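You operate a simulated robot arm through the tools that you are given. There is no shell and no other tool.

You run a simulated two-armed robot. Do the job below in one go: nothing can be reset, and whatever is moved stays where it is left.

TASK
Level the fan stand, then run the fan at 3.
Fine: fan off first; green wheel up to its stop, then centre the bubble with the blue wheel; wait till the streamers stand out.

The check looks at the end state, three seconds after you hand in, the way a careful person would. Anything else that was tipped, shoved, dropped, spilled or broken makes it a failure.

THE ROBOT
Two 7-joint arms with fingered hands on one trunk that stands fixed in place. Base frame: the origin is at the foot of the trunk, x ahead of it, y to its left, z up. Readings come in m, rad, newtons and seconds.
The left shoulder is at [0.03, 0.136, 1.105], the right one opposite. Each reaches about 1.253 m from its shoulder. Payload 5 kg a hand.
The tool frame of a hand sits at the grasp point between the pads (the TCP): z along the fingers, y along the line on which they close. The tips reach 0.042 m beyond it. The gripper opens to 0.208 m; its body begins 0.119 m behind the TCP. The gripper is a hand of 4 fingers: y runs from the thumb to the fingers, the wrist lies at [0, 0, -0.332] in the tool frame.
Orientation is told as [roll, pitch, yaw] about the base's x, y, z axes, in that order, counted from this pose: with the fingers straight down and closing along the base's y, the tool's x points along the base's -x, its y along +y and its z along -z.

THE INTERFACE
- The arms move only by the tool servo_tool. It takes "left_targets", "right_targets" or both (then of equal length, played together; a hand with none holds still); each is one flat list of numbers, 6 for each row, row after row: the shift along the tool's x, y, z in units of 250 mm (1.0 is 250 mm), then the turn, a rotation vector about the tool's x, y, z in units of 45 degrees (1.0 is 45 degrees). In form: [tx, ty, tz, ax, ay, az, tx, ty, tz, ax, ay, az, ...]. A call has 1 to 20 rows; each row is the pose to reach, as a shift and turn from the pose commanded when the call began, along the tool's axes at that moment. A call with a number of a shift or a turn outside -1 to 1 is refused whole. Rows are played at 5 a second. More than 0.05 m and 0.15 rad between two rows, and nothing of the call is played. Where a pose cannot be reached the arm comes as near as it can. A force on the tool above 40 N (or 10 N above the force at the start of the call, whichever is more), or a blocked arm, ends the call early, and 0.2 s more pass. In this call time passes only in rows, and 0.2 s behind the last. It gives the time, the measured TCP pose, the force on the tool (base axes), the opening and the grip force at its end, in the units of the frame above (readings bear some noise), with the torque about the TCP (base axes, N m) and any sound that the robot's microphone picked up.
- Cameras (640 x 400 px; columns grow to the right, rows downward): "scene" is now at [0.0176, 0.0482, 1.8201]; the picture's right is [0.71, -0.70, -0.00], its down [-0.60, -0.61, -0.52] and it looks along [0.36, 0.37, -0.86] (base axes); focal length 358 px, centre (320, 200). "left" rides on the left gripper at [-0.101, 0.001, -0.145] in its tool frame; the picture's right is [-0.01, -1.00, 0.00], its down [0.82, 0.00, -0.57] and it looks along [0.57, 0.00, 0.82] (tool axes); focal length 261 px, centre (320, 200). "right" rides on the right gripper at [0.101, 0, -0.145] in its tool frame; the picture's right is [0.00, 1.00, 0.00], its down [-0.82, 0.00, -0.57] and it looks along [-0.57, 0.00, 0.82] (tool axes); focal length 261 px, centre (320, 200). There is no depth. A picture from a camera that has moved, and an enlarged one, comes with that camera's place and axes in the base frame and with its lens.
- snapshot(camera): a new picture of that camera. It takes no simulated time.
- move_column(by): moves the trunk up (or, below 0, down) by that many m; the arms and the scene camera ride with it, the base frame stays. It gives what a move gives, with no picture.
- finger_targets(finger1, finger2, finger3, thumb_bend, hand): sets how far each is bent, from 0 (flat) to 100 (curled in); at 30 the hand is open as for a grip, at 70 the pads meet at the TCP. One left out holds its place. A second passes; each finger stops where it meets its share of the squeeze, and holds until it gets a number again. It is the only way to open and close the hand. It gives what a move gives, with no picture; readings hold the bend of each and the force on the fingers (four entries, about 0 where the hand has none), thumb and palm.
- aim_head(pan, tilt): turns the head with the scene camera to pan (to the left, within 2.496 rad either way) and tilt (down, from -0.506 to 1.204), counted from straight ahead of the robot. It gives what a move gives.
- zoom(camera, box): a new picture of the part [left, top, right, bottom] of that camera's present view, enlarged. It takes no simulated time.
- job_done(): hands the job in; it is judged then, once.

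Nothing tells you positions but the pictures and the camera data. Unless the task says otherwise, let go and move clear before handing in.

The tools are called after "Request:" as a command line: name --argument value ..., lists and objects as JSON in quotes. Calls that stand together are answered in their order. servo_tool: Moves the arms, as the interface text tells. Its arguments: {"type":"object","properties":{"left_targets":{"type":"array","items":{"type":"number"}},"right_targets":{"type":"array","items":{"type":"number"}}},"required":[]} The other tools are called the same way: move_column (by) moves the trunk up or down; finger_targets (finger1, finger2, finger3, thumb_bend, hand) moves the fingers one by one; aim_head (pan, tilt) turns the head that bears the scene camera; snapshot (camera) takes a picture; zoom (camera, box) takes an enlarged picture of a part of a camera's view; job_done () hands the job in.

At the start:

```text
t: 0.0
left_eef_pos: [0.4315, 0.487, 1.0157]
left_ee_rot: [-0.001, -0.001, -0.001]
left_force: [0.9, -1.2, 0.5]
left_ft_torque: [-0.02, 0.03, 0.03]
left_width: 0.2078
left_gripper_force: 0.0
left_shape: jaw
left_bend: [30.0, 30.0, 30.0, 30.0]
left_finger forces: [0.0, 0.0, 0.1, 0.0, 0.0, 0.0]
right_eef_pos: [0.6391, 0.1226, 1.0215]
right_ee_rot: [-0.001, 0.002, -0.002]
right_force: [0.0, -0.8, 0.5]
right_ft_torque: [0.02, -0.02, 0.03]
right_width: 0.2077
right_gripper_force: 0.0
right_shape: jaw
right_bend: [30.0, 30.0, 30.0, 30.0]
right_finger forces: [0.0, 0.1, 0.2, 0.1, 0.1, 0.0]
trunk travel left (down, up): [-0.125, 0.365]
head pan, tilt (commanded): [0.791, 1.028]
```

scene: 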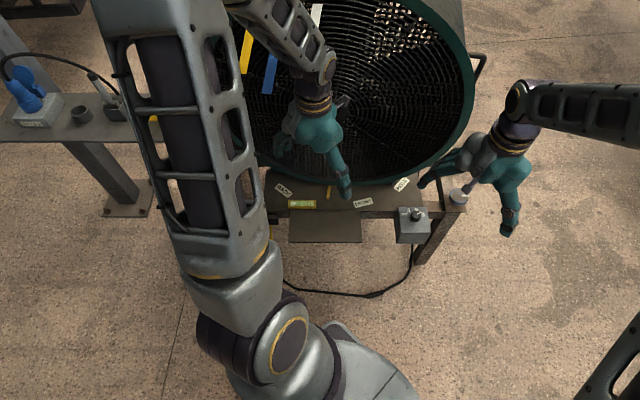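
right: 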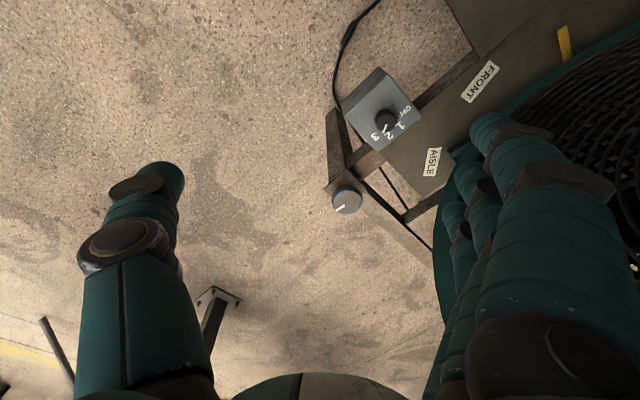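
left: 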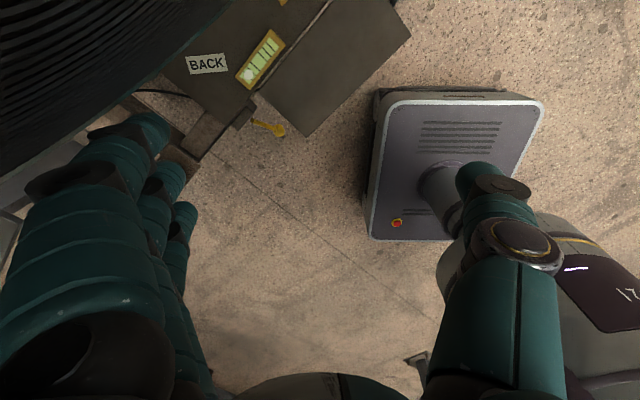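

I see a fan on a stand, a control box with a knob (OFF/1/2/3), a level vial, labels FRONT/BACK/AISLE, and a wheel at the right. I'll look closer before moving anything.

Request:
zoom --camera "scene" --box '[240, 150, 480, 300]'

Request:
zoom --camera "right" --box '[300, 40, 540, 230]'

Request:
zoom --camera "left" --box '[100, 0, 420, 200]'

Request:
zoom --camera "scene" --box '[0, 0, 240, 200]'

```text
2.67 times, centred on (360, 225) of scene
camera zoom: at [0.0176, 0.0482, 1.8201], right [0.71, -0.7, 0.0], down [-0.6, -0.61, -0.52], along [0.36, 0.37, -0.86], focal length 956 px, centre (213, 133)
```

zoom: 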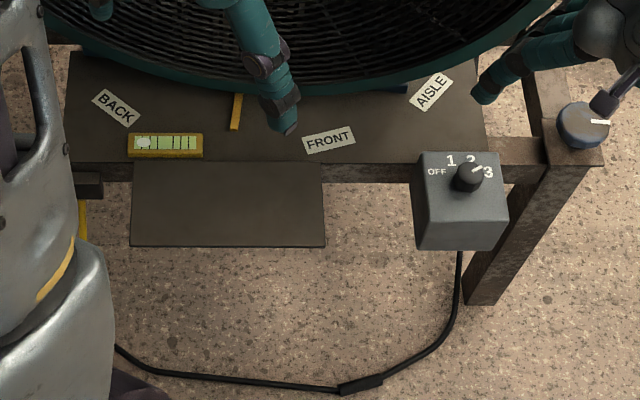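

```text
2.11 times, centred on (420, 135) of right
camera zoom: at [0.5389, 0.1218, 1.1649], right [0.0, 1.0, 0.0], down [0.82, 0.0, 0.57], along [0.57, 0.0, -0.82], focal length 549 px, centre (110, 337)
```

zoom: 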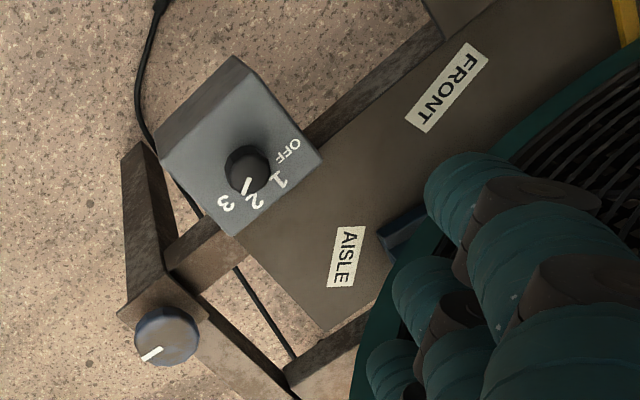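

```text
2.00 times, centred on (260, 100) of left
camera zoom: at [0.5328, 0.4884, 1.161], right [0.01, -1.0, 0.0], down [-0.82, 0.0, 0.57], along [-0.57, 0.0, -0.82], focal length 521 px, centre (440, 400)
```

zoom: 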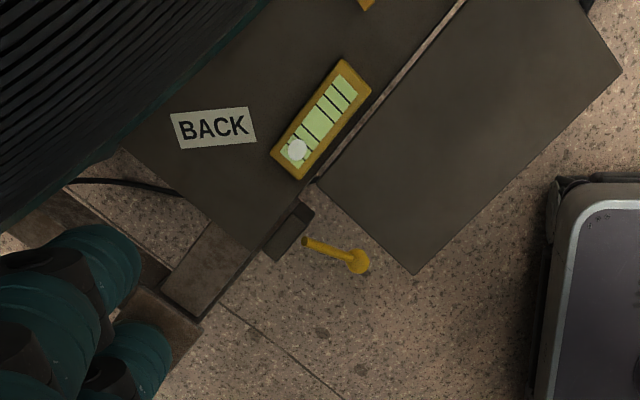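

```text
2.00 times, centred on (120, 100) of scene
camera zoom: at [0.0176, 0.0482, 1.8201], right [0.71, -0.7, 0.0], down [-0.6, -0.61, -0.52], along [0.36, 0.37, -0.86], focal length 717 px, centre (720, 400)
```

zoom: 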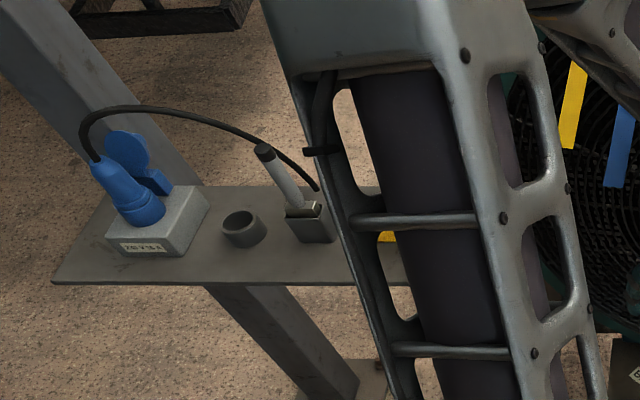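

The control knob sits around (0.72, 0.26, 0.60), the level near (0.47, 0.61, 0.59), and the blue wheel near (0.91, 0.19, 0.62). I'll turn the head to see the rest of the scene before moving the arms.

Request:
aim_head --pan 0.79 --tilt 0.55

Request:
snapshot --camera "scene"

```text
t: 0.9
left_eef_pos: [0.4327, 0.488, 1.0155]
left_ee_rot: [-0.001, 0.0, 0.001]
left_force: [-0.1, -0.8, -0.1]
left_ft_torque: [0.03, -0.02, -0.02]
left_width: 0.2076
left_gripper_force: 0.0
left_shape: jaw
left_bend: [30.0, 30.0, 30.0, 30.0]
left_finger forces: [0.0, 0.1, 0.0, 0.0, 0.0, 0.0]
right_eef_pos: [0.6394, 0.1227, 1.0204]
right_ee_rot: [0.0, 0.001, 0.0]
right_force: [-0.1, -1.2, 0.0]
right_ft_torque: [0.01, -0.02, -0.03]
right_width: 0.208
right_gripper_force: 0.1
right_shape: jaw
right_bend: [30.0, 30.0, 30.0, 30.0]
right_finger forces: [0.0, 0.0, 0.0, 0.0, 0.0, 0.1]
trunk travel left (down, up): [-0.125, 0.365]
head pan, tilt (commanded): [0.791, 0.55]
```

```text
taken
camera scene: at [0.033, 0.0638, 1.8584], right [0.71, -0.7, 0.0], down [-0.37, -0.37, -0.85], along [0.6, 0.61, -0.52], focal length 358 px, centre (320, 200)
```

scene: 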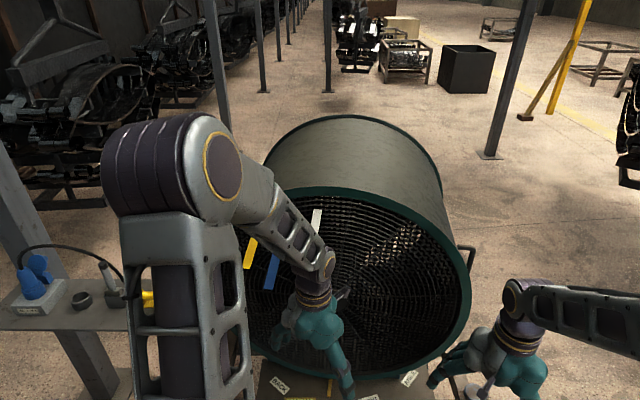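

The fan drum mouth faces the robot with three streamers at its top rim. The left arm hides much of the stand, so I'll pull it back and up slowly and look for the green wheel.

Request:
servo_tool --left_targets '[0.1, 0.04, -0.1, 0, 0, 0, 0.2, 0.1, -0.2, 0, 0, 0, 0.3, 0.15, -0.3, 0, 0, 0, 0.4, 0.2, -0.4, 0, 0, 0, 0.5, 0.25, -0.4, 0, 0, 0, 0.6, 0.3, -0.4, 0, 0, 0, 0.7, 0.35, -0.4, 0, 0, 0]' --right_targets '[0.1, -0.1, -0.05, 0, 0, 0, 0.2, -0.2, -0.1, 0, 0, 0, 0.3, -0.3, -0.1, 0, 0, 0, 0.4, -0.4, -0.1, 0, 0, 0, 0.5, -0.5, -0.1, 0, 0, 0, 0.6, -0.6, -0.1, 0, 0, 0, 0.7, -0.7, -0.1, 0, 0, 0]'

Request:
snapshot --camera "scene"

Request:
snapshot --camera "left"

Request:
snapshot --camera "right"

```text
t: 2.5
left_eef_pos: [0.2541, 0.5743, 1.1148]
left_ee_rot: [0.0, -0.002, 0.002]
left_force: [-1.0, -0.7, 0.5]
left_ft_torque: [0.04, -0.12, -0.04]
left_width: 0.2076
left_gripper_force: 0.0
left_shape: jaw
left_bend: [30.0, 30.0, 30.0, 30.0]
left_finger forces: [0.0, 0.1, 0.0, 0.0, 0.1, 0.0]
right_eef_pos: [0.463, -0.0513, 1.0441]
right_ee_rot: [0.001, -0.002, 0.001]
right_force: [-1.0, 0.0, 0.9]
right_ft_torque: [0.06, -0.12, 0.01]
right_width: 0.2078
right_gripper_force: 0.1
right_shape: jaw
right_bend: [30.0, 30.0, 30.0, 30.0]
right_finger forces: [0.0, 0.1, 0.0, 0.0, 0.0, 0.0]
trunk travel left (down, up): [-0.125, 0.365]
head pan, tilt (commanded): [0.791, 0.55]
```

```text
taken
camera scene: at [0.0308, 0.0629, 1.8586], right [0.71, -0.7, 0.0], down [-0.37, -0.37, -0.85], along [0.6, 0.61, -0.52], focal length 358 px, centre (320, 200)
```

scene: 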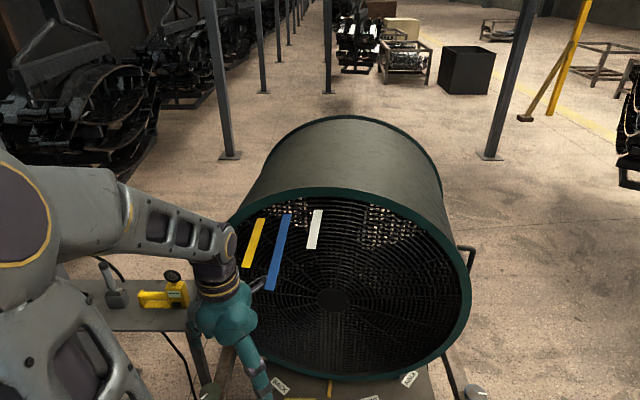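

```text
taken
camera left: at [0.3547, 0.5746, 1.261], right [0.01, -1.0, 0.0], down [-0.82, 0.0, 0.57], along [-0.57, 0.0, -0.82], focal length 261 px, centre (320, 200)
```

left: 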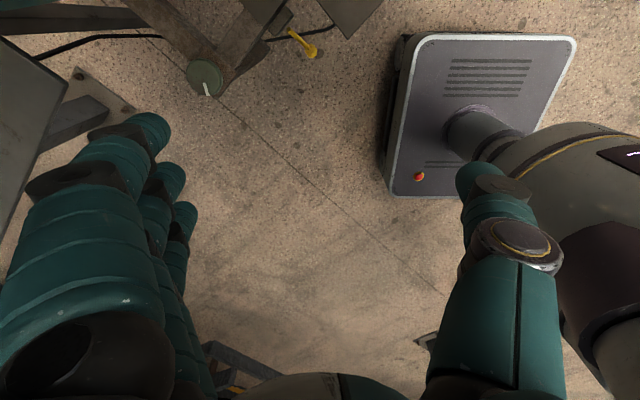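

```text
taken
camera right: at [0.3617, -0.0525, 1.1886], right [0.0, 1.0, 0.0], down [0.82, 0.0, 0.57], along [0.57, 0.0, -0.82], focal length 261 px, centre (320, 200)
```

right: 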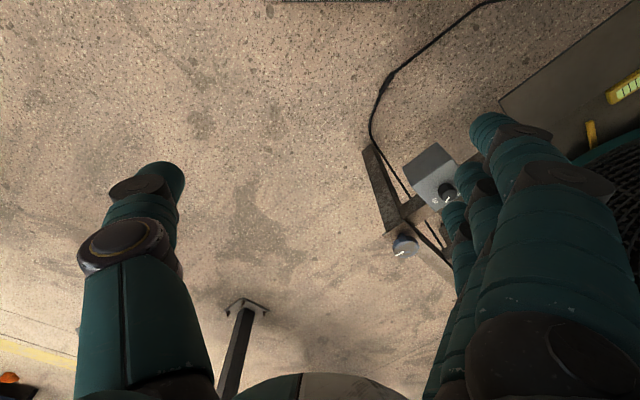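

The green wheel shows up in the left camera, roughly at (0.25, 0.84, 0.62), at the other end of the stand. I'll tilt the head back down for a clear view of the whole stand.

Request:
aim_head --pan 0.79 --tilt 1.0

Request:
snapshot --camera "scene"

Request:
zoom --camera "scene" --box '[160, 160, 480, 300]'

Request:
zoom --camera "scene" --box '[0, 0, 200, 180]'

Request:
zoom --camera "left" --box '[120, 0, 360, 150]'

```text
t: 3.4
left_eef_pos: [0.2567, 0.5736, 1.1157]
left_ee_rot: [0.0, -0.002, -0.001]
left_force: [0.1, -0.3, 0.3]
left_ft_torque: [0.04, 0.0, -0.02]
left_width: 0.2076
left_gripper_force: 0.1
left_shape: jaw
left_bend: [30.0, 30.0, 30.0, 30.0]
left_finger forces: [0.0, 0.0, 0.0, 0.1, 0.1, 0.1]
right_eef_pos: [0.4642, -0.0514, 1.0428]
right_ee_rot: [-0.001, 0.0, 0.0]
right_force: [-0.7, -0.1, -0.4]
right_ft_torque: [0.03, -0.01, 0.03]
right_width: 0.2078
right_gripper_force: 0.1
right_shape: jaw
right_bend: [30.0, 30.0, 30.0, 30.0]
right_finger forces: [0.0, 0.0, 0.1, 0.0, 0.0, 0.0]
trunk travel left (down, up): [-0.125, 0.365]
head pan, tilt (commanded): [0.791, 1.0]
```

```text
taken
camera scene: at [0.0184, 0.0493, 1.822], right [0.71, -0.7, 0.0], down [-0.59, -0.6, -0.54], along [0.38, 0.38, -0.84], focal length 358 px, centre (320, 200)
```

scene: 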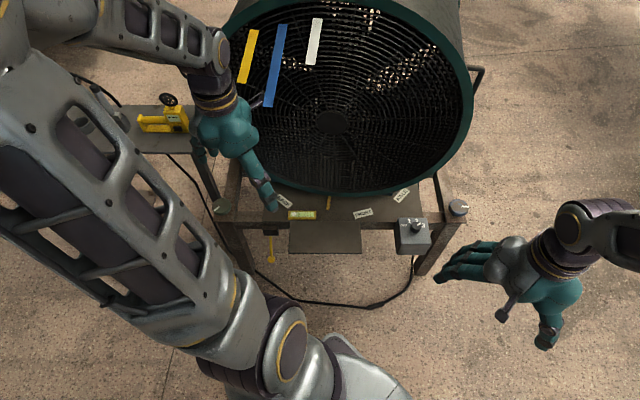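

```text
2.00 times, centred on (320, 230) of scene
camera zoom: at [0.0184, 0.0493, 1.822], right [0.71, -0.7, 0.0], down [-0.59, -0.6, -0.54], along [0.38, 0.38, -0.84], focal length 717 px, centre (320, 140)
```

zoom: 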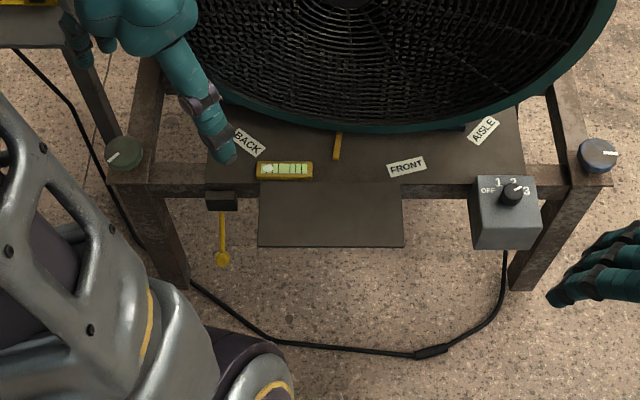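

```text
2.22 times, centred on (100, 90) of scene
camera zoom: at [0.0184, 0.0493, 1.822], right [0.71, -0.7, 0.0], down [-0.59, -0.6, -0.54], along [0.38, 0.38, -0.84], focal length 797 px, centre (809, 444)
```

zoom: 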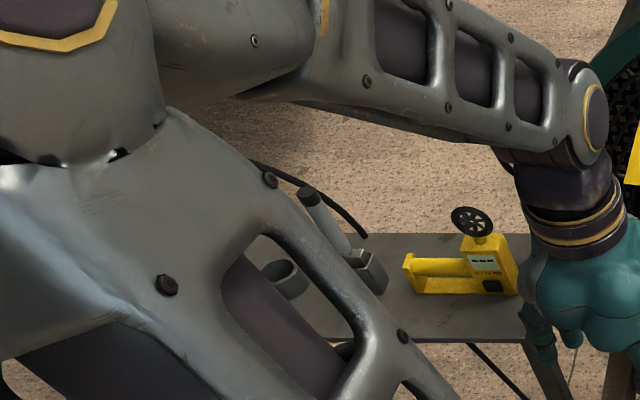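

```text
2.67 times, centred on (240, 75) of left
camera zoom: at [0.3565, 0.5749, 1.2603], right [0.01, -1.0, 0.0], down [-0.82, 0.0, 0.57], along [-0.57, 0.0, -0.82], focal length 695 px, centre (533, 533)
```

zoom: 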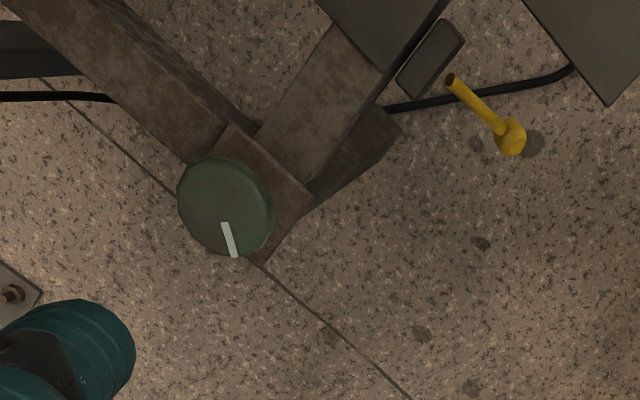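

The stand is now clear: green wheel on the left post, blue wheel on the right post, the vial near BACK, and the control box at the right. I'll zoom in on knob, vial and streamers.

Request:
zoom --camera "scene" --box '[385, 180, 485, 242]'

Request:
zoom --camera "scene" --box '[200, 180, 300, 242]'

Request:
zoom --camera "scene" --box '[270, 190, 340, 234]'

Request:
zoom --camera "scene" --box '[210, 0, 370, 130]'

```text
6.40 times, centred on (435, 211) of scene
camera zoom: at [0.0184, 0.0493, 1.822], right [0.71, -0.7, 0.0], down [-0.59, -0.6, -0.54], along [0.38, 0.38, -0.84], focal length 2294 px, centre (-416, 130)
```

zoom: 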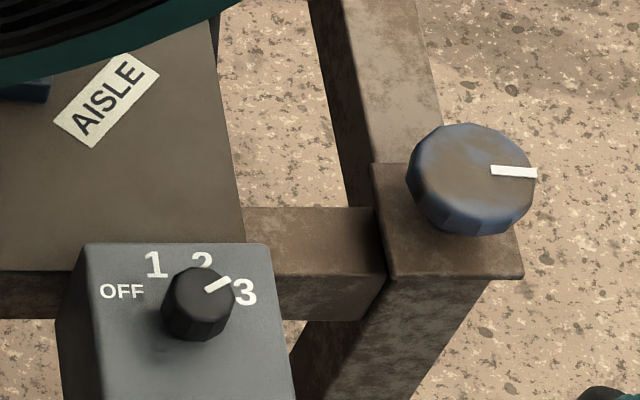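

```text
6.40 times, centred on (250, 211) of scene
camera zoom: at [0.0184, 0.0493, 1.822], right [0.71, -0.7, 0.0], down [-0.59, -0.6, -0.54], along [0.38, 0.38, -0.84], focal length 2294 px, centre (768, 130)
```

zoom: 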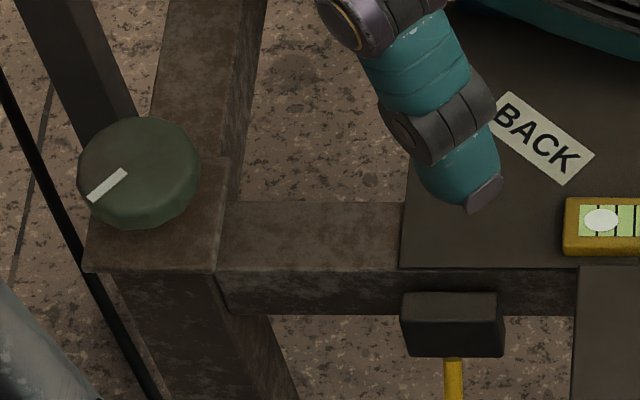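

```text
9.09 times, centred on (305, 212) of scene
camera zoom: at [0.0184, 0.0493, 1.822], right [0.71, -0.7, 0.0], down [-0.59, -0.6, -0.54], along [0.38, 0.38, -0.84], focal length 3259 px, centre (456, 91)
```

zoom: 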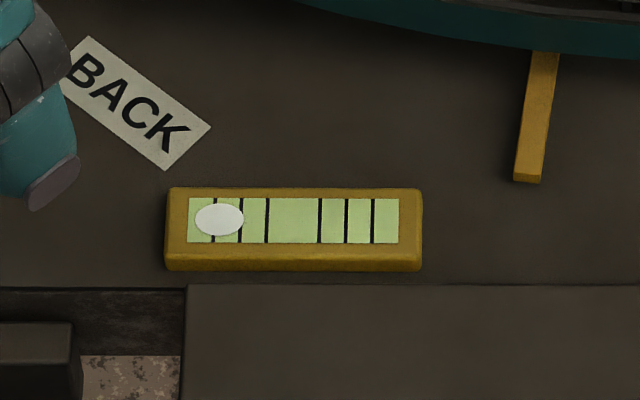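

```text
3.08 times, centred on (290, 65) of scene
camera zoom: at [0.0184, 0.0493, 1.822], right [0.71, -0.7, 0.0], down [-0.59, -0.6, -0.54], along [0.38, 0.38, -0.84], focal length 1103 px, centre (412, 615)
```

zoom: 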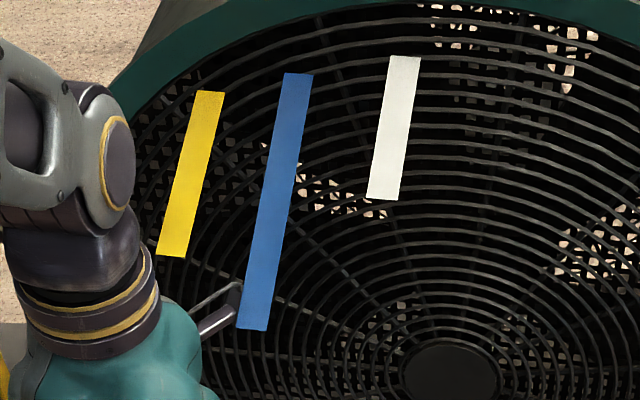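

The knob points between 2 and 3, the streamers hang limp, and the bubble sits at the left (BACK) end of the vial. I'll bring the right hand above the control box and check with the wrist camera before touching anything.

Request:
servo_tool --right_targets '[-0.1, 0.12, 0.03, 0, 0, 0, -0.2, 0.24, 0.06, 0, 0, 0, -0.3, 0.36, 0.09, 0, 0, 0, -0.4, 0.48, 0.12, 0, 0, 0, -0.5, 0.6, 0.15, 0, 0, 0, -0.6, 0.72, 0.2, 0, 0, 0, -0.7, 0.84, 0.25, 0, 0, 0, -0.8, 0.95, 0.3, 0, 0, 0]'

Request:
snapshot --camera "right"

Request:
snapshot --camera "scene"

```text
t: 5.2
left_eef_pos: [0.2563, 0.5743, 1.1138]
left_ee_rot: [0.0, 0.001, 0.0]
left_force: [0.2, 0.1, -0.6]
left_ft_torque: [-0.05, 0.08, 0.0]
left_width: 0.2079
left_gripper_force: 0.0
left_shape: jaw
left_bend: [30.0, 30.0, 30.0, 30.0]
left_finger forces: [0.1, 0.1, 0.0, 0.0, 0.0, 0.1]
right_eef_pos: [0.6664, 0.1849, 0.9681]
right_ee_rot: [-0.004, 0.001, -0.001]
right_force: [0.6, 1.0, -0.1]
right_ft_torque: [-0.06, 0.13, 0.01]
right_width: 0.208
right_gripper_force: 0.1
right_shape: jaw
right_bend: [30.0, 30.0, 30.0, 30.0]
right_finger forces: [0.0, 0.0, 0.0, 0.0, 0.1, 0.0]
trunk travel left (down, up): [-0.125, 0.365]
head pan, tilt (commanded): [0.791, 1.0]
```

```text
taken
camera right: at [0.5659, 0.1838, 1.1133], right [0.0, 1.0, 0.0], down [0.82, 0.0, 0.57], along [0.57, 0.0, -0.82], focal length 261 px, centre (320, 200)
```

right: 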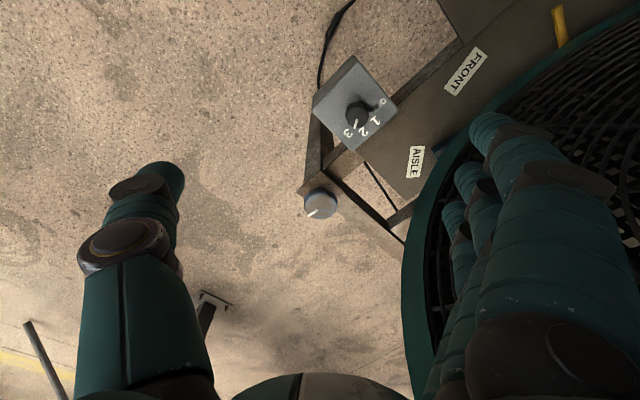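

```text
taken
camera scene: at [0.0202, 0.0507, 1.8218], right [0.71, -0.7, 0.0], down [-0.59, -0.6, -0.54], along [0.38, 0.38, -0.84], focal length 358 px, centre (320, 200)
```

scene: 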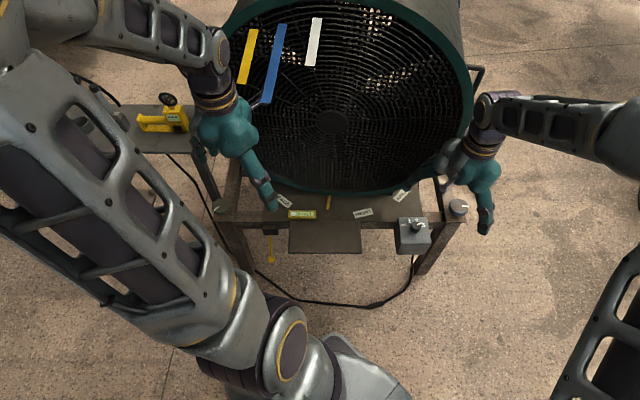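

The right hand is above and beside the control box. I'll zoom in with the wrist camera to refine the knob and wheel locations.

Request:
zoom --camera "right" --box '[280, 40, 440, 240]'

Request:
zoom --camera "scene" --box '[380, 190, 480, 252]'

```text
2.00 times, centred on (360, 140) of right
camera zoom: at [0.5659, 0.1838, 1.1133], right [0.0, 1.0, 0.0], down [0.82, 0.0, 0.57], along [0.57, 0.0, -0.82], focal length 521 px, centre (240, 320)
```

zoom: 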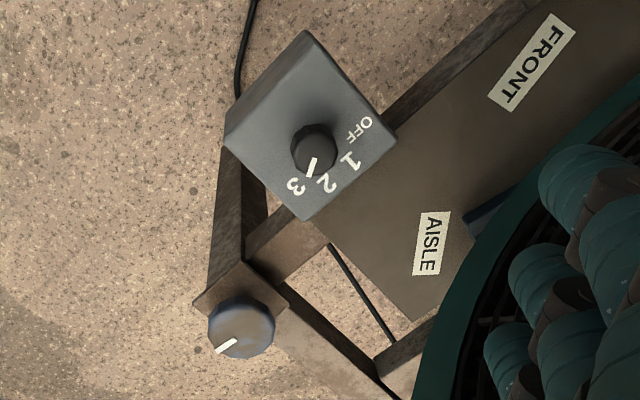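

```text
6.40 times, centred on (430, 221) of scene
camera zoom: at [0.0202, 0.0507, 1.8218], right [0.71, -0.7, 0.0], down [-0.59, -0.6, -0.54], along [0.38, 0.38, -0.84], focal length 2294 px, centre (-384, 66)
```

zoom: 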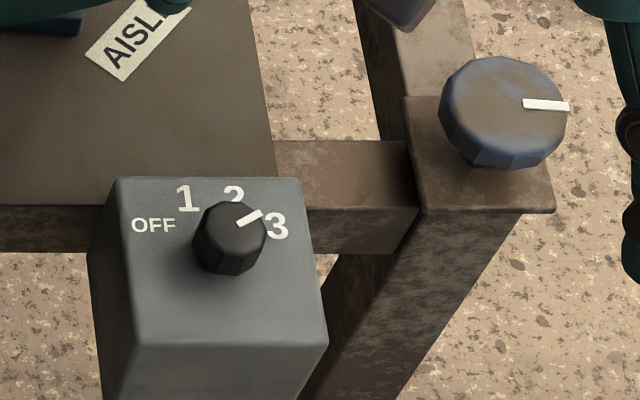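

My triangulation puts the knob near (0.70, 0.25, 0.67), the blue wheel near (0.888, 0.184, 0.66) and the green wheel near (0.255, 0.822, 0.66). I'll move the right hand above the knob and narrow the fingers a bit.

Request:
servo_tool --right_targets '[-0.03, 0.06, 0.1, 0, 0, 0, -0.06, 0.12, 0.2, 0, 0, 0, -0.09, 0.18, 0.3, 0, 0, 0, -0.12, 0.24, 0.4, 0, 0, 0, -0.136, 0.252, 0.5, 0, 0, 0, -0.136, 0.252, 0.55, 0, 0, 0]'

Request:
finger_targets --hand "right" --finger1 48 --finger2 48 --finger3 48 --thumb_bend 48

Request:
snapshot --camera "right"

Request:
snapshot --camera "scene"

```text
t: 6.6
left_eef_pos: [0.2553, 0.5748, 1.1154]
left_ee_rot: [0.0, -0.001, -0.001]
left_force: [-0.2, -0.3, 0.2]
left_ft_torque: [0.03, -0.04, -0.01]
left_width: 0.2077
left_gripper_force: 0.0
left_shape: jaw
left_bend: [30.0, 30.0, 30.0, 30.0]
left_finger forces: [0.1, 0.1, 0.1, 0.0, 0.1, 0.0]
right_eef_pos: [0.6978, 0.2487, 0.8334]
right_ee_rot: [-0.001, 0.002, 0.001]
right_force: [-7.0, -3.8, 0.1]
right_ft_torque: [-0.11, 0.21, 0.69]
right_width: 0.2079
right_gripper_force: 0.1
right_shape: jaw
right_bend: [30.0, 30.0, 32.0, 30.0]
right_finger forces: [0.0, 0.1, 8.2, 0.0, 0.0, 0.0]
trunk travel left (down, up): [-0.125, 0.365]
head pan, tilt (commanded): [0.791, 1.0]
```

```text
t: 7.6
left_eef_pos: [0.2566, 0.5753, 1.1141]
left_ee_rot: [0.0, -0.002, -0.001]
left_force: [-0.6, -0.5, -0.7]
left_ft_torque: [0.01, 0.01, -0.01]
left_width: 0.2079
left_gripper_force: 0.1
left_shape: jaw
left_bend: [30.0, 30.0, 30.0, 30.0]
left_finger forces: [0.0, 0.0, 0.0, 0.1, 0.0, 0.0]
right_eef_pos: [0.6981, 0.2479, 0.8343]
right_ee_rot: [0.001, -0.001, -0.001]
right_force: [0.4, 0.5, -1.3]
right_ft_torque: [0.01, -0.01, -0.01]
right_width: 0.1318
right_gripper_force: 0.0
right_shape: fingers
right_bend: [48.0, 48.0, 48.0, 48.0]
right_finger forces: [0.1, 0.0, 0.1, 0.0, 0.0, 0.0]
trunk travel left (down, up): [-0.125, 0.365]
head pan, tilt (commanded): [0.791, 1.0]
```

```text
taken
camera right: at [0.5976, 0.248, 0.9785], right [0.0, 1.0, 0.0], down [0.82, 0.0, 0.57], along [0.57, 0.0, -0.82], focal length 261 px, centre (320, 200)
```

right: 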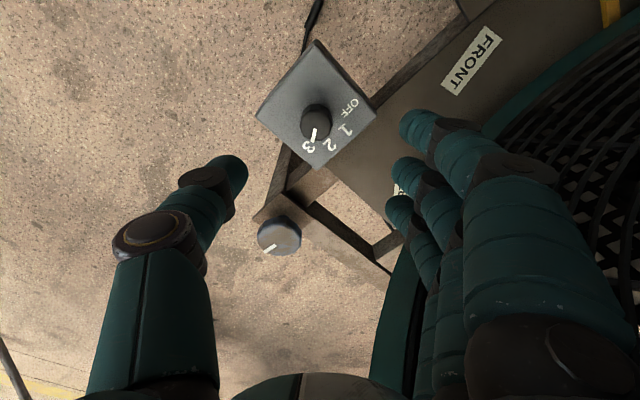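

```text
taken
camera scene: at [0.0187, 0.0496, 1.822], right [0.71, -0.7, 0.0], down [-0.59, -0.6, -0.54], along [0.38, 0.38, -0.84], focal length 358 px, centre (320, 200)
```

scene: 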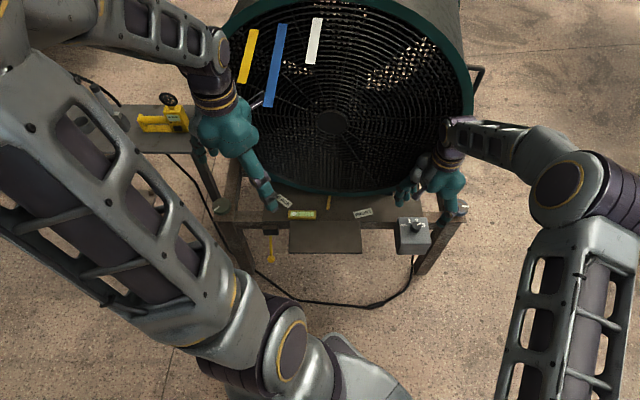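

Finger 3 brushed something (about 8 N, likely the drum rim) when the hand was wide open; it's free now with the fingers narrowed. I'll check the knob closely, then yaw the hand so its closing line runs parallel to the drum face.

Request:
zoom --camera "right" --box '[240, 20, 400, 190]'

Request:
zoom --camera "scene" --box '[380, 130, 500, 260]'

```text
2.35 times, centred on (320, 105) of right
camera zoom: at [0.5976, 0.248, 0.9785], right [0.0, 1.0, 0.0], down [0.82, 0.0, 0.57], along [0.57, 0.0, -0.82], focal length 613 px, centre (320, 424)
```

zoom: 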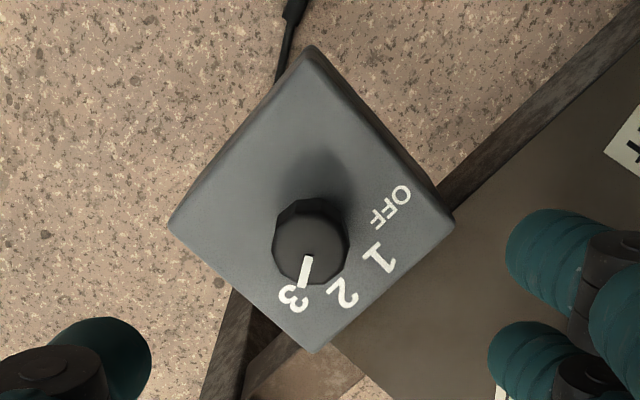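

```text
3.08 times, centred on (440, 195) of scene
camera zoom: at [0.0187, 0.0496, 1.822], right [0.71, -0.7, 0.0], down [-0.59, -0.6, -0.54], along [0.38, 0.38, -0.84], focal length 1103 px, centre (-49, 215)
```

zoom: 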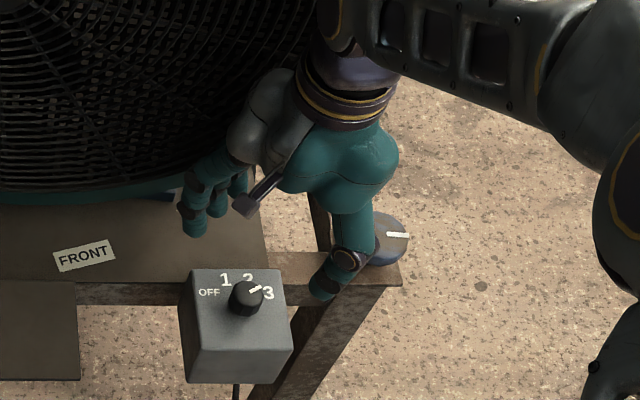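

The close-up shows the pointer on 3 already, with OFF about 120° counter-clockwise from it. I'll yaw slightly clockwise and lower to just above the knob to check alignment.

Request:
servo_tool --right_targets '[-0.01, -0.018, 0.1, 0, 0, 0.11, -0.01, -0.018, 0.2, 0, 0, 0.22, -0.01, -0.018, 0.28, 0, 0, 0.333, -0.01, -0.018, 0.336, 0, 0, 0.333]'

Request:
snapshot --camera "right"

Request:
zoom --camera "scene" --box '[380, 130, 500, 260]'

```text
t: 8.6
left_eef_pos: [0.2559, 0.5755, 1.1151]
left_ee_rot: [0.001, -0.001, -0.001]
left_force: [-0.3, 0.5, -0.4]
left_ft_torque: [0.0, 0.0, 0.02]
left_width: 0.2077
left_gripper_force: 0.0
left_shape: jaw
left_bend: [30.0, 30.0, 30.0, 30.0]
left_finger forces: [0.1, 0.1, 0.0, 0.0, 0.1, 0.0]
right_eef_pos: [0.6999, 0.2432, 0.7503]
right_ee_rot: [0.0, -0.001, -0.26]
right_force: [0.0, 0.8, 1.4]
right_ft_torque: [0.0, 0.08, 0.0]
right_width: 0.1315
right_gripper_force: 0.0
right_shape: fingers
right_bend: [48.0, 48.0, 48.0, 48.0]
right_finger forces: [0.0, 0.0, 0.1, 0.0, 0.1, 0.0]
trunk travel left (down, up): [-0.125, 0.365]
head pan, tilt (commanded): [0.791, 1.0]
```

```text
taken
camera right: at [0.6028, 0.2695, 0.8937], right [0.26, 0.96, 0.0], down [0.79, -0.22, 0.57], along [0.55, -0.15, -0.82], focal length 261 px, centre (320, 200)
```

right: 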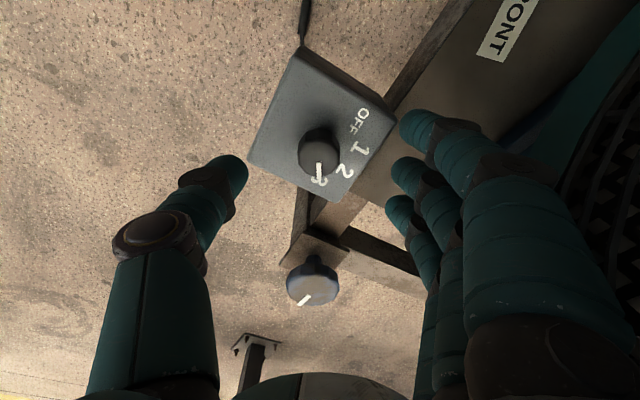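

```text
3.08 times, centred on (440, 195) of scene
camera zoom: at [0.0189, 0.0496, 1.8219], right [0.71, -0.7, 0.0], down [-0.59, -0.6, -0.54], along [0.38, 0.38, -0.84], focal length 1103 px, centre (-49, 215)
```

zoom: 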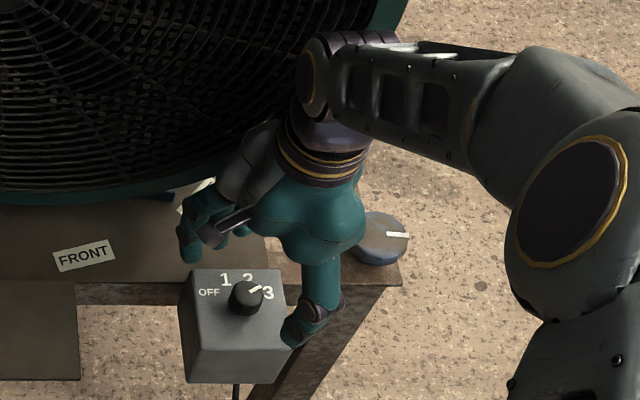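

The knob is well centred under the TCP, with its top at z≈0.665. I'll lower so the fingertips straddle it just above the box face, then close.

Request:
servo_tool --right_targets '[0, 0, 0.06, 0, 0, 0, 0, 0, 0.12, 0, 0, 0, 0, 0, 0.18, 0, 0, 0, 0, 0, 0.23, 0, 0, 0]'

Request:
snapshot --camera "right"

Request:
zoom --camera "scene" --box '[380, 130, 500, 260]'

```text
t: 9.5
left_eef_pos: [0.2562, 0.5744, 1.116]
left_ee_rot: [-0.001, 0.0, 0.001]
left_force: [0.5, 0.0, -0.6]
left_ft_torque: [-0.03, 0.12, -0.02]
left_width: 0.208
left_gripper_force: 0.1
left_shape: jaw
left_bend: [30.0, 30.0, 30.0, 30.0]
left_finger forces: [0.0, 0.1, 0.0, 0.0, 0.0, 0.0]
right_eef_pos: [0.7018, 0.2475, 0.7082]
right_ee_rot: [0.003, -0.001, -0.263]
right_force: [-9.5, -0.9, 27.7]
right_ft_torque: [-2.04, 0.97, -0.7]
right_width: 0.1354
right_gripper_force: 14.0
right_shape: fingers
right_bend: [48.0, 48.0, 48.0, 47.0]
right_finger forces: [0.0, 0.0, 0.1, 0.1, 28.6, 0.0]
trunk travel left (down, up): [-0.125, 0.365]
head pan, tilt (commanded): [0.791, 1.0]
stopped in row 4 (right hand): the force on the tool passed its limit at 50 N (the readings are from after the stop); the commanded pose is now the measured one
```

```text
taken
camera right: at [0.6042, 0.2717, 0.8517], right [0.26, 0.96, 0.0], down [0.79, -0.22, 0.57], along [0.55, -0.15, -0.82], focal length 261 px, centre (320, 200)
```

right: 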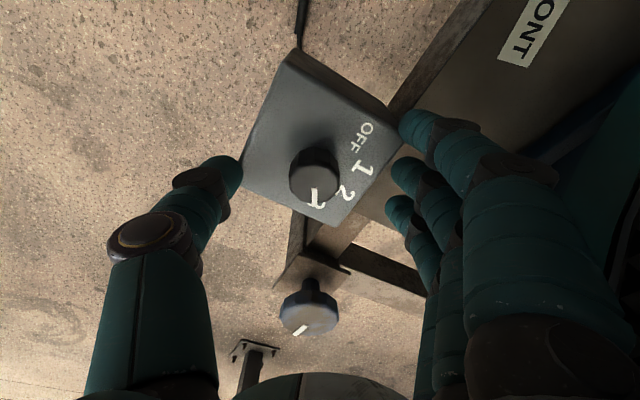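

```text
3.08 times, centred on (440, 195) of scene
camera zoom: at [0.0172, 0.0492, 1.8223], right [0.71, -0.7, 0.0], down [-0.59, -0.6, -0.54], along [0.38, 0.38, -0.84], focal length 1103 px, centre (-49, 215)
```

zoom: 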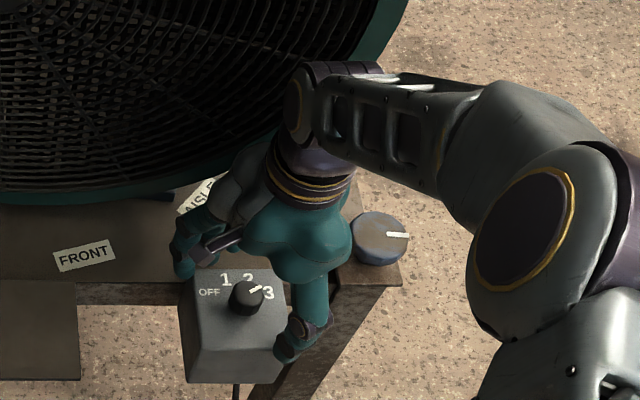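

The thumb tip caught the box edge (about 28 N), so I'll back up, narrow the hand further, and come down again over the face.

Request:
servo_tool --right_targets '[0, 0, -0.05, 0, 0, 0, 0.0, -0.008, -0.12, 0, 0, 0]'

Request:
finger_targets --hand "right" --finger1 58 --finger2 58 --finger3 58 --thumb_bend 58

Request:
snapshot --camera "right"

Request:
zoom --camera "scene" --box '[380, 130, 500, 260]'

```text
t: 10.1
left_eef_pos: [0.2556, 0.5752, 1.1155]
left_ee_rot: [-0.001, 0.001, 0.001]
left_force: [-0.5, -1.1, 0.1]
left_ft_torque: [-0.01, -0.05, 0.01]
left_width: 0.2076
left_gripper_force: 0.1
left_shape: jaw
left_bend: [30.0, 30.0, 30.0, 30.0]
left_finger forces: [0.1, 0.0, 0.0, 0.0, 0.0, 0.0]
right_eef_pos: [0.7015, 0.2429, 0.7352]
right_ee_rot: [0.004, 0.0, -0.26]
right_force: [-0.4, -0.1, -0.7]
right_ft_torque: [0.04, -0.08, 0.0]
right_width: 0.1315
right_gripper_force: 0.2
right_shape: fingers
right_bend: [48.0, 48.0, 48.0, 48.0]
right_finger forces: [0.0, 0.1, 0.0, 0.1, 0.0, 0.0]
trunk travel left (down, up): [-0.125, 0.365]
head pan, tilt (commanded): [0.791, 1.0]
```

```text
t: 11.1
left_eef_pos: [0.2557, 0.5743, 1.116]
left_ee_rot: [0.0, 0.001, 0.001]
left_force: [-0.3, -0.3, -0.4]
left_ft_torque: [-0.02, 0.02, 0.0]
left_width: 0.2079
left_gripper_force: 0.1
left_shape: jaw
left_bend: [30.0, 30.0, 30.0, 30.0]
left_finger forces: [0.0, 0.1, 0.0, 0.0, 0.0, 0.0]
right_eef_pos: [0.7019, 0.2437, 0.7358]
right_ee_rot: [0.003, -0.001, -0.262]
right_force: [0.3, 0.5, 0.3]
right_ft_torque: [0.01, 0.0, -0.02]
right_width: 0.0863
right_gripper_force: 0.0
right_shape: fingers
right_bend: [57.0, 57.0, 57.0, 57.0]
right_finger forces: [0.1, 0.1, 0.0, 0.0, 0.0, 0.0]
trunk travel left (down, up): [-0.125, 0.365]
head pan, tilt (commanded): [0.791, 1.0]
```

```text
taken
camera right: at [0.6042, 0.2684, 0.8797], right [0.26, 0.96, 0.0], down [0.79, -0.22, 0.57], along [0.55, -0.15, -0.82], focal length 261 px, centre (320, 200)
```

right: 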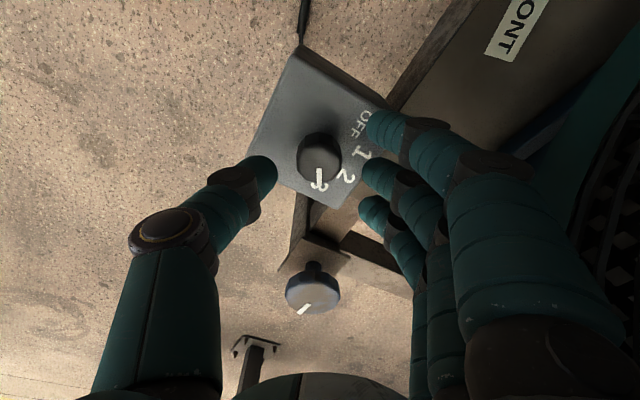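

```text
3.08 times, centred on (440, 195) of scene
camera zoom: at [0.0189, 0.0496, 1.822], right [0.71, -0.7, 0.0], down [-0.59, -0.6, -0.54], along [0.38, 0.38, -0.84], focal length 1103 px, centre (-49, 215)
```

zoom: 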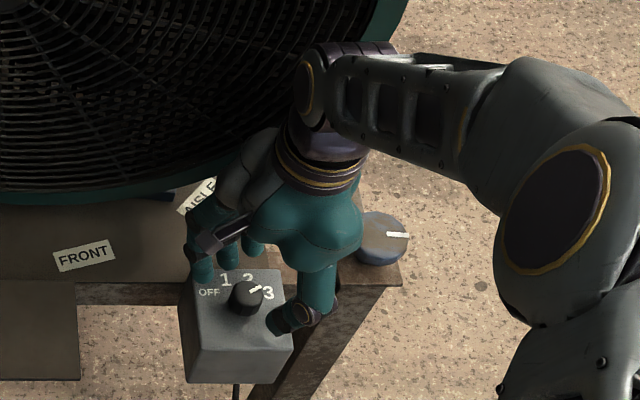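

The hand is narrower now and the knob is still centred between thumb and fingers. I'll lower in small steps and check the force.

Request:
servo_tool --right_targets '[0, 0, 0.04, 0, 0, 0, 0, 0, 0.08, 0, 0, 0, 0, 0, 0.12, 0, 0, 0]'

Request:
snapshot --camera "right"

Request:
zoom --camera "scene" --box '[390, 180, 470, 250]'

```text
t: 12.0
left_eef_pos: [0.2557, 0.5734, 1.1148]
left_ee_rot: [0.0, 0.001, -0.001]
left_force: [1.3, -0.8, -0.3]
left_ft_torque: [0.01, 0.15, -0.01]
left_width: 0.2079
left_gripper_force: 0.1
left_shape: jaw
left_bend: [30.0, 30.0, 30.0, 30.0]
left_finger forces: [0.0, 0.0, 0.1, 0.1, 0.0, 0.0]
right_eef_pos: [0.7022, 0.2482, 0.7129]
right_ee_rot: [0.006, -0.002, -0.264]
right_force: [-9.2, -1.5, 27.7]
right_ft_torque: [-1.89, 0.4, -0.29]
right_width: 0.0896
right_gripper_force: 13.6
right_shape: fingers
right_bend: [57.0, 57.0, 57.0, 57.0]
right_finger forces: [0.0, 0.0, 0.0, 0.0, 27.7, 0.1]
trunk travel left (down, up): [-0.125, 0.365]
head pan, tilt (commanded): [0.791, 1.0]
stopped in row 3 (right hand): the force on the tool passed its limit at 42 N (the readings are from after the stop); the commanded pose is now the measured one
```

```text
taken
camera right: at [0.6046, 0.2716, 0.8572], right [0.26, 0.96, 0.01], down [0.79, -0.22, 0.57], along [0.55, -0.15, -0.82], focal length 261 px, centre (320, 200)
```

right: 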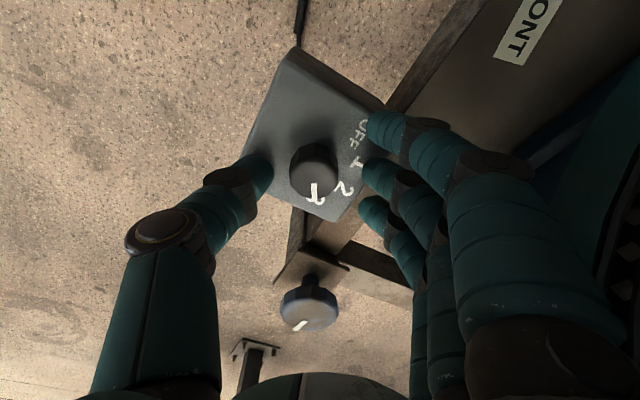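

```text
5.71 times, centred on (430, 215) of scene
camera zoom: at [0.0176, 0.0492, 1.8223], right [0.71, -0.7, 0.0], down [-0.59, -0.6, -0.54], along [0.38, 0.38, -0.84], focal length 2049 px, centre (-309, 114)
```

zoom: 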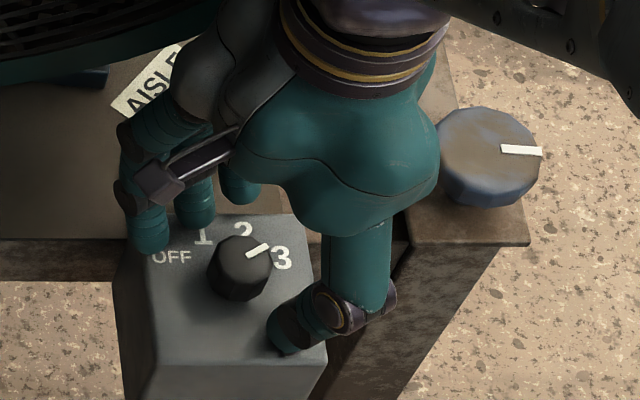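

The thumb reaches lower than I assumed at this bend, since the tips rise as they curl. I'll back up, close to only slightly wider than the knob, then lower over it.

Request:
servo_tool --right_targets '[0, 0, -0.06, 0, 0, 0, 0.0, -0.015, -0.12, 0, 0, 0]'

Request:
finger_targets --hand "right" --finger1 62 --finger2 63.5 --finger3 62 --thumb_bend 63.5

Request:
snapshot --camera "right"

Request:
zoom --camera "right" --box '[240, 100, 400, 220]'

Request:
zoom --camera "scene" --box '[390, 180, 470, 250]'

```text
t: 12.6
left_eef_pos: [0.256, 0.5737, 1.1154]
left_ee_rot: [0.0, -0.001, 0.0]
left_force: [-0.3, 0.0, 0.7]
left_ft_torque: [0.0, -0.06, -0.01]
left_width: 0.2079
left_gripper_force: 0.1
left_shape: jaw
left_bend: [30.0, 30.0, 30.0, 30.0]
left_finger forces: [0.0, 0.1, 0.1, 0.0, 0.0, 0.1]
right_eef_pos: [0.7011, 0.241, 0.7398]
right_ee_rot: [0.004, -0.003, -0.263]
right_force: [-1.2, -1.0, -0.8]
right_ft_torque: [0.01, -0.11, -0.01]
right_width: 0.0862
right_gripper_force: 0.0
right_shape: fingers
right_bend: [57.0, 57.0, 57.0, 57.0]
right_finger forces: [0.1, 0.0, 0.0, 0.0, 0.0, 0.0]
trunk travel left (down, up): [-0.125, 0.365]
head pan, tilt (commanded): [0.791, 1.0]
```

```text
t: 13.6
left_eef_pos: [0.2561, 0.5735, 1.1141]
left_ee_rot: [0.001, 0.002, 0.0]
left_force: [0.3, -0.1, 0.7]
left_ft_torque: [-0.04, -0.02, -0.01]
left_width: 0.208
left_gripper_force: 0.0
left_shape: jaw
left_bend: [30.0, 30.0, 30.0, 30.0]
left_finger forces: [0.0, 0.0, 0.0, 0.0, 0.0, 0.1]
right_eef_pos: [0.7023, 0.2407, 0.7399]
right_ee_rot: [0.004, -0.001, -0.262]
right_force: [-0.2, -0.7, -0.2]
right_ft_torque: [-0.02, 0.0, 0.04]
right_width: 0.0605
right_gripper_force: 0.1
right_shape: fingers
right_bend: [62.0, 63.0, 62.0, 63.0]
right_finger forces: [0.0, 0.0, 0.0, 0.1, 0.0, 0.1]
trunk travel left (down, up): [-0.125, 0.365]
head pan, tilt (commanded): [0.791, 1.0]
```

```text
taken
camera right: at [0.6048, 0.266, 0.8842], right [0.26, 0.96, 0.01], down [0.79, -0.22, 0.57], along [0.55, -0.15, -0.82], focal length 261 px, centre (320, 200)
```

right: 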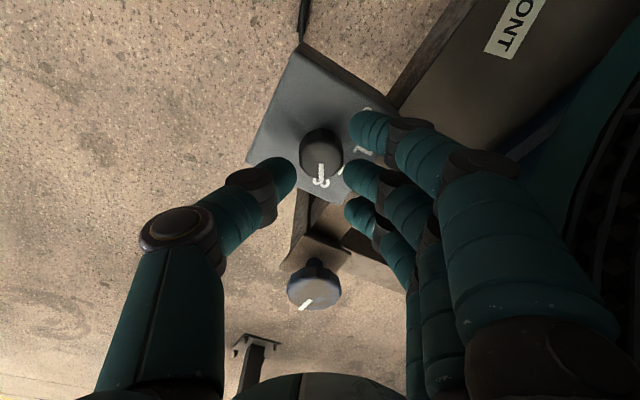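

```text
3.33 times, centred on (320, 160) of right
camera zoom: at [0.6048, 0.266, 0.8842], right [0.26, 0.96, 0.01], down [0.79, -0.22, 0.57], along [0.55, -0.15, -0.82], focal length 869 px, centre (320, 333)
```

zoom: 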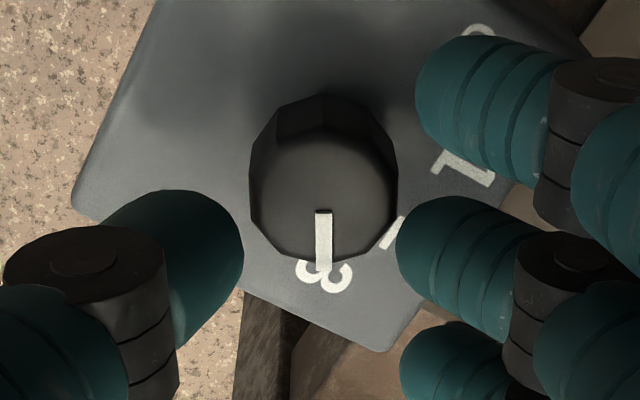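

```text
5.71 times, centred on (430, 215) of scene
camera zoom: at [0.0188, 0.0496, 1.822], right [0.71, -0.7, 0.0], down [-0.59, -0.6, -0.54], along [0.38, 0.38, -0.84], focal length 2049 px, centre (-309, 114)
```

zoom: 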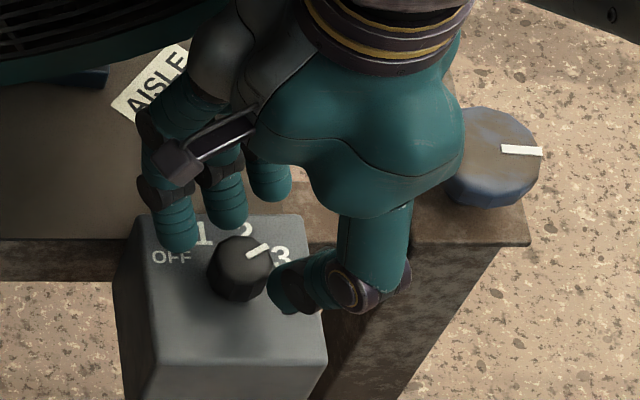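

The knob is centred between thumb and middle finger with about 1 cm clearance per side. I'll lower over it gently.

Request:
servo_tool --right_targets '[0, 0, 0.035, 0, 0, 0, 0, 0, 0.07, 0, 0, 0, 0, 0, 0.1, 0, 0, 0, 0, 0, 0.12, 0, 0, 0]'

Request:
zoom --camera "right" --box '[240, 100, 400, 220]'

Request:
zoom --camera "scene" --box '[390, 180, 470, 250]'

```text
t: 14.6
left_eef_pos: [0.2555, 0.5742, 1.1147]
left_ee_rot: [-0.001, 0.0, 0.0]
left_force: [-0.2, -0.2, 0.1]
left_ft_torque: [0.06, -0.03, 0.0]
left_width: 0.208
left_gripper_force: 0.0
left_shape: jaw
left_bend: [30.0, 30.0, 30.0, 30.0]
left_finger forces: [0.0, 0.0, 0.0, 0.0, 0.0, 0.0]
right_eef_pos: [0.7037, 0.2428, 0.7115]
right_ee_rot: [0.005, -0.004, -0.265]
right_force: [-0.2, -0.3, 3.4]
right_ft_torque: [-0.11, 0.09, -0.01]
right_width: 0.0605
right_gripper_force: 2.2
right_shape: fingers
right_bend: [62.0, 63.0, 62.0, 63.0]
right_finger forces: [0.0, 0.0, 0.0, 0.0, 3.5, 0.0]
trunk travel left (down, up): [-0.125, 0.365]
head pan, tilt (commanded): [0.791, 1.0]
```

```text
3.33 times, centred on (320, 160) of right
camera zoom: at [0.6048, 0.2672, 0.8546], right [0.26, 0.96, 0.01], down [0.79, -0.22, 0.57], along [0.55, -0.15, -0.82], focal length 869 px, centre (320, 333)
```

zoom: 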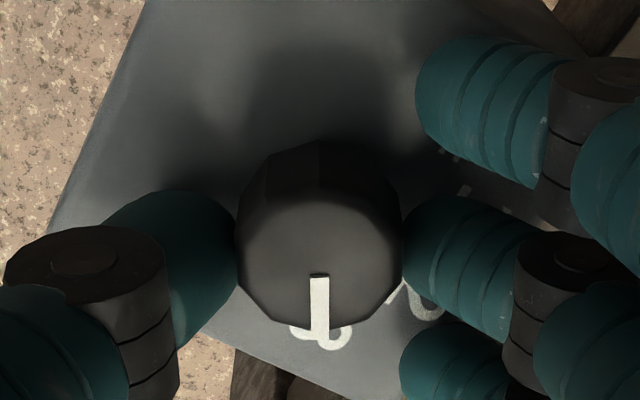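

```text
5.71 times, centred on (430, 215) of scene
camera zoom: at [0.0181, 0.0492, 1.822], right [0.71, -0.7, 0.0], down [-0.59, -0.6, -0.54], along [0.38, 0.38, -0.84], focal length 2049 px, centre (-309, 114)
```

zoom: 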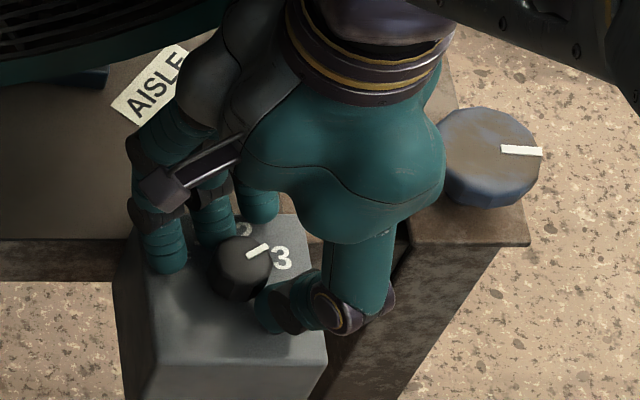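

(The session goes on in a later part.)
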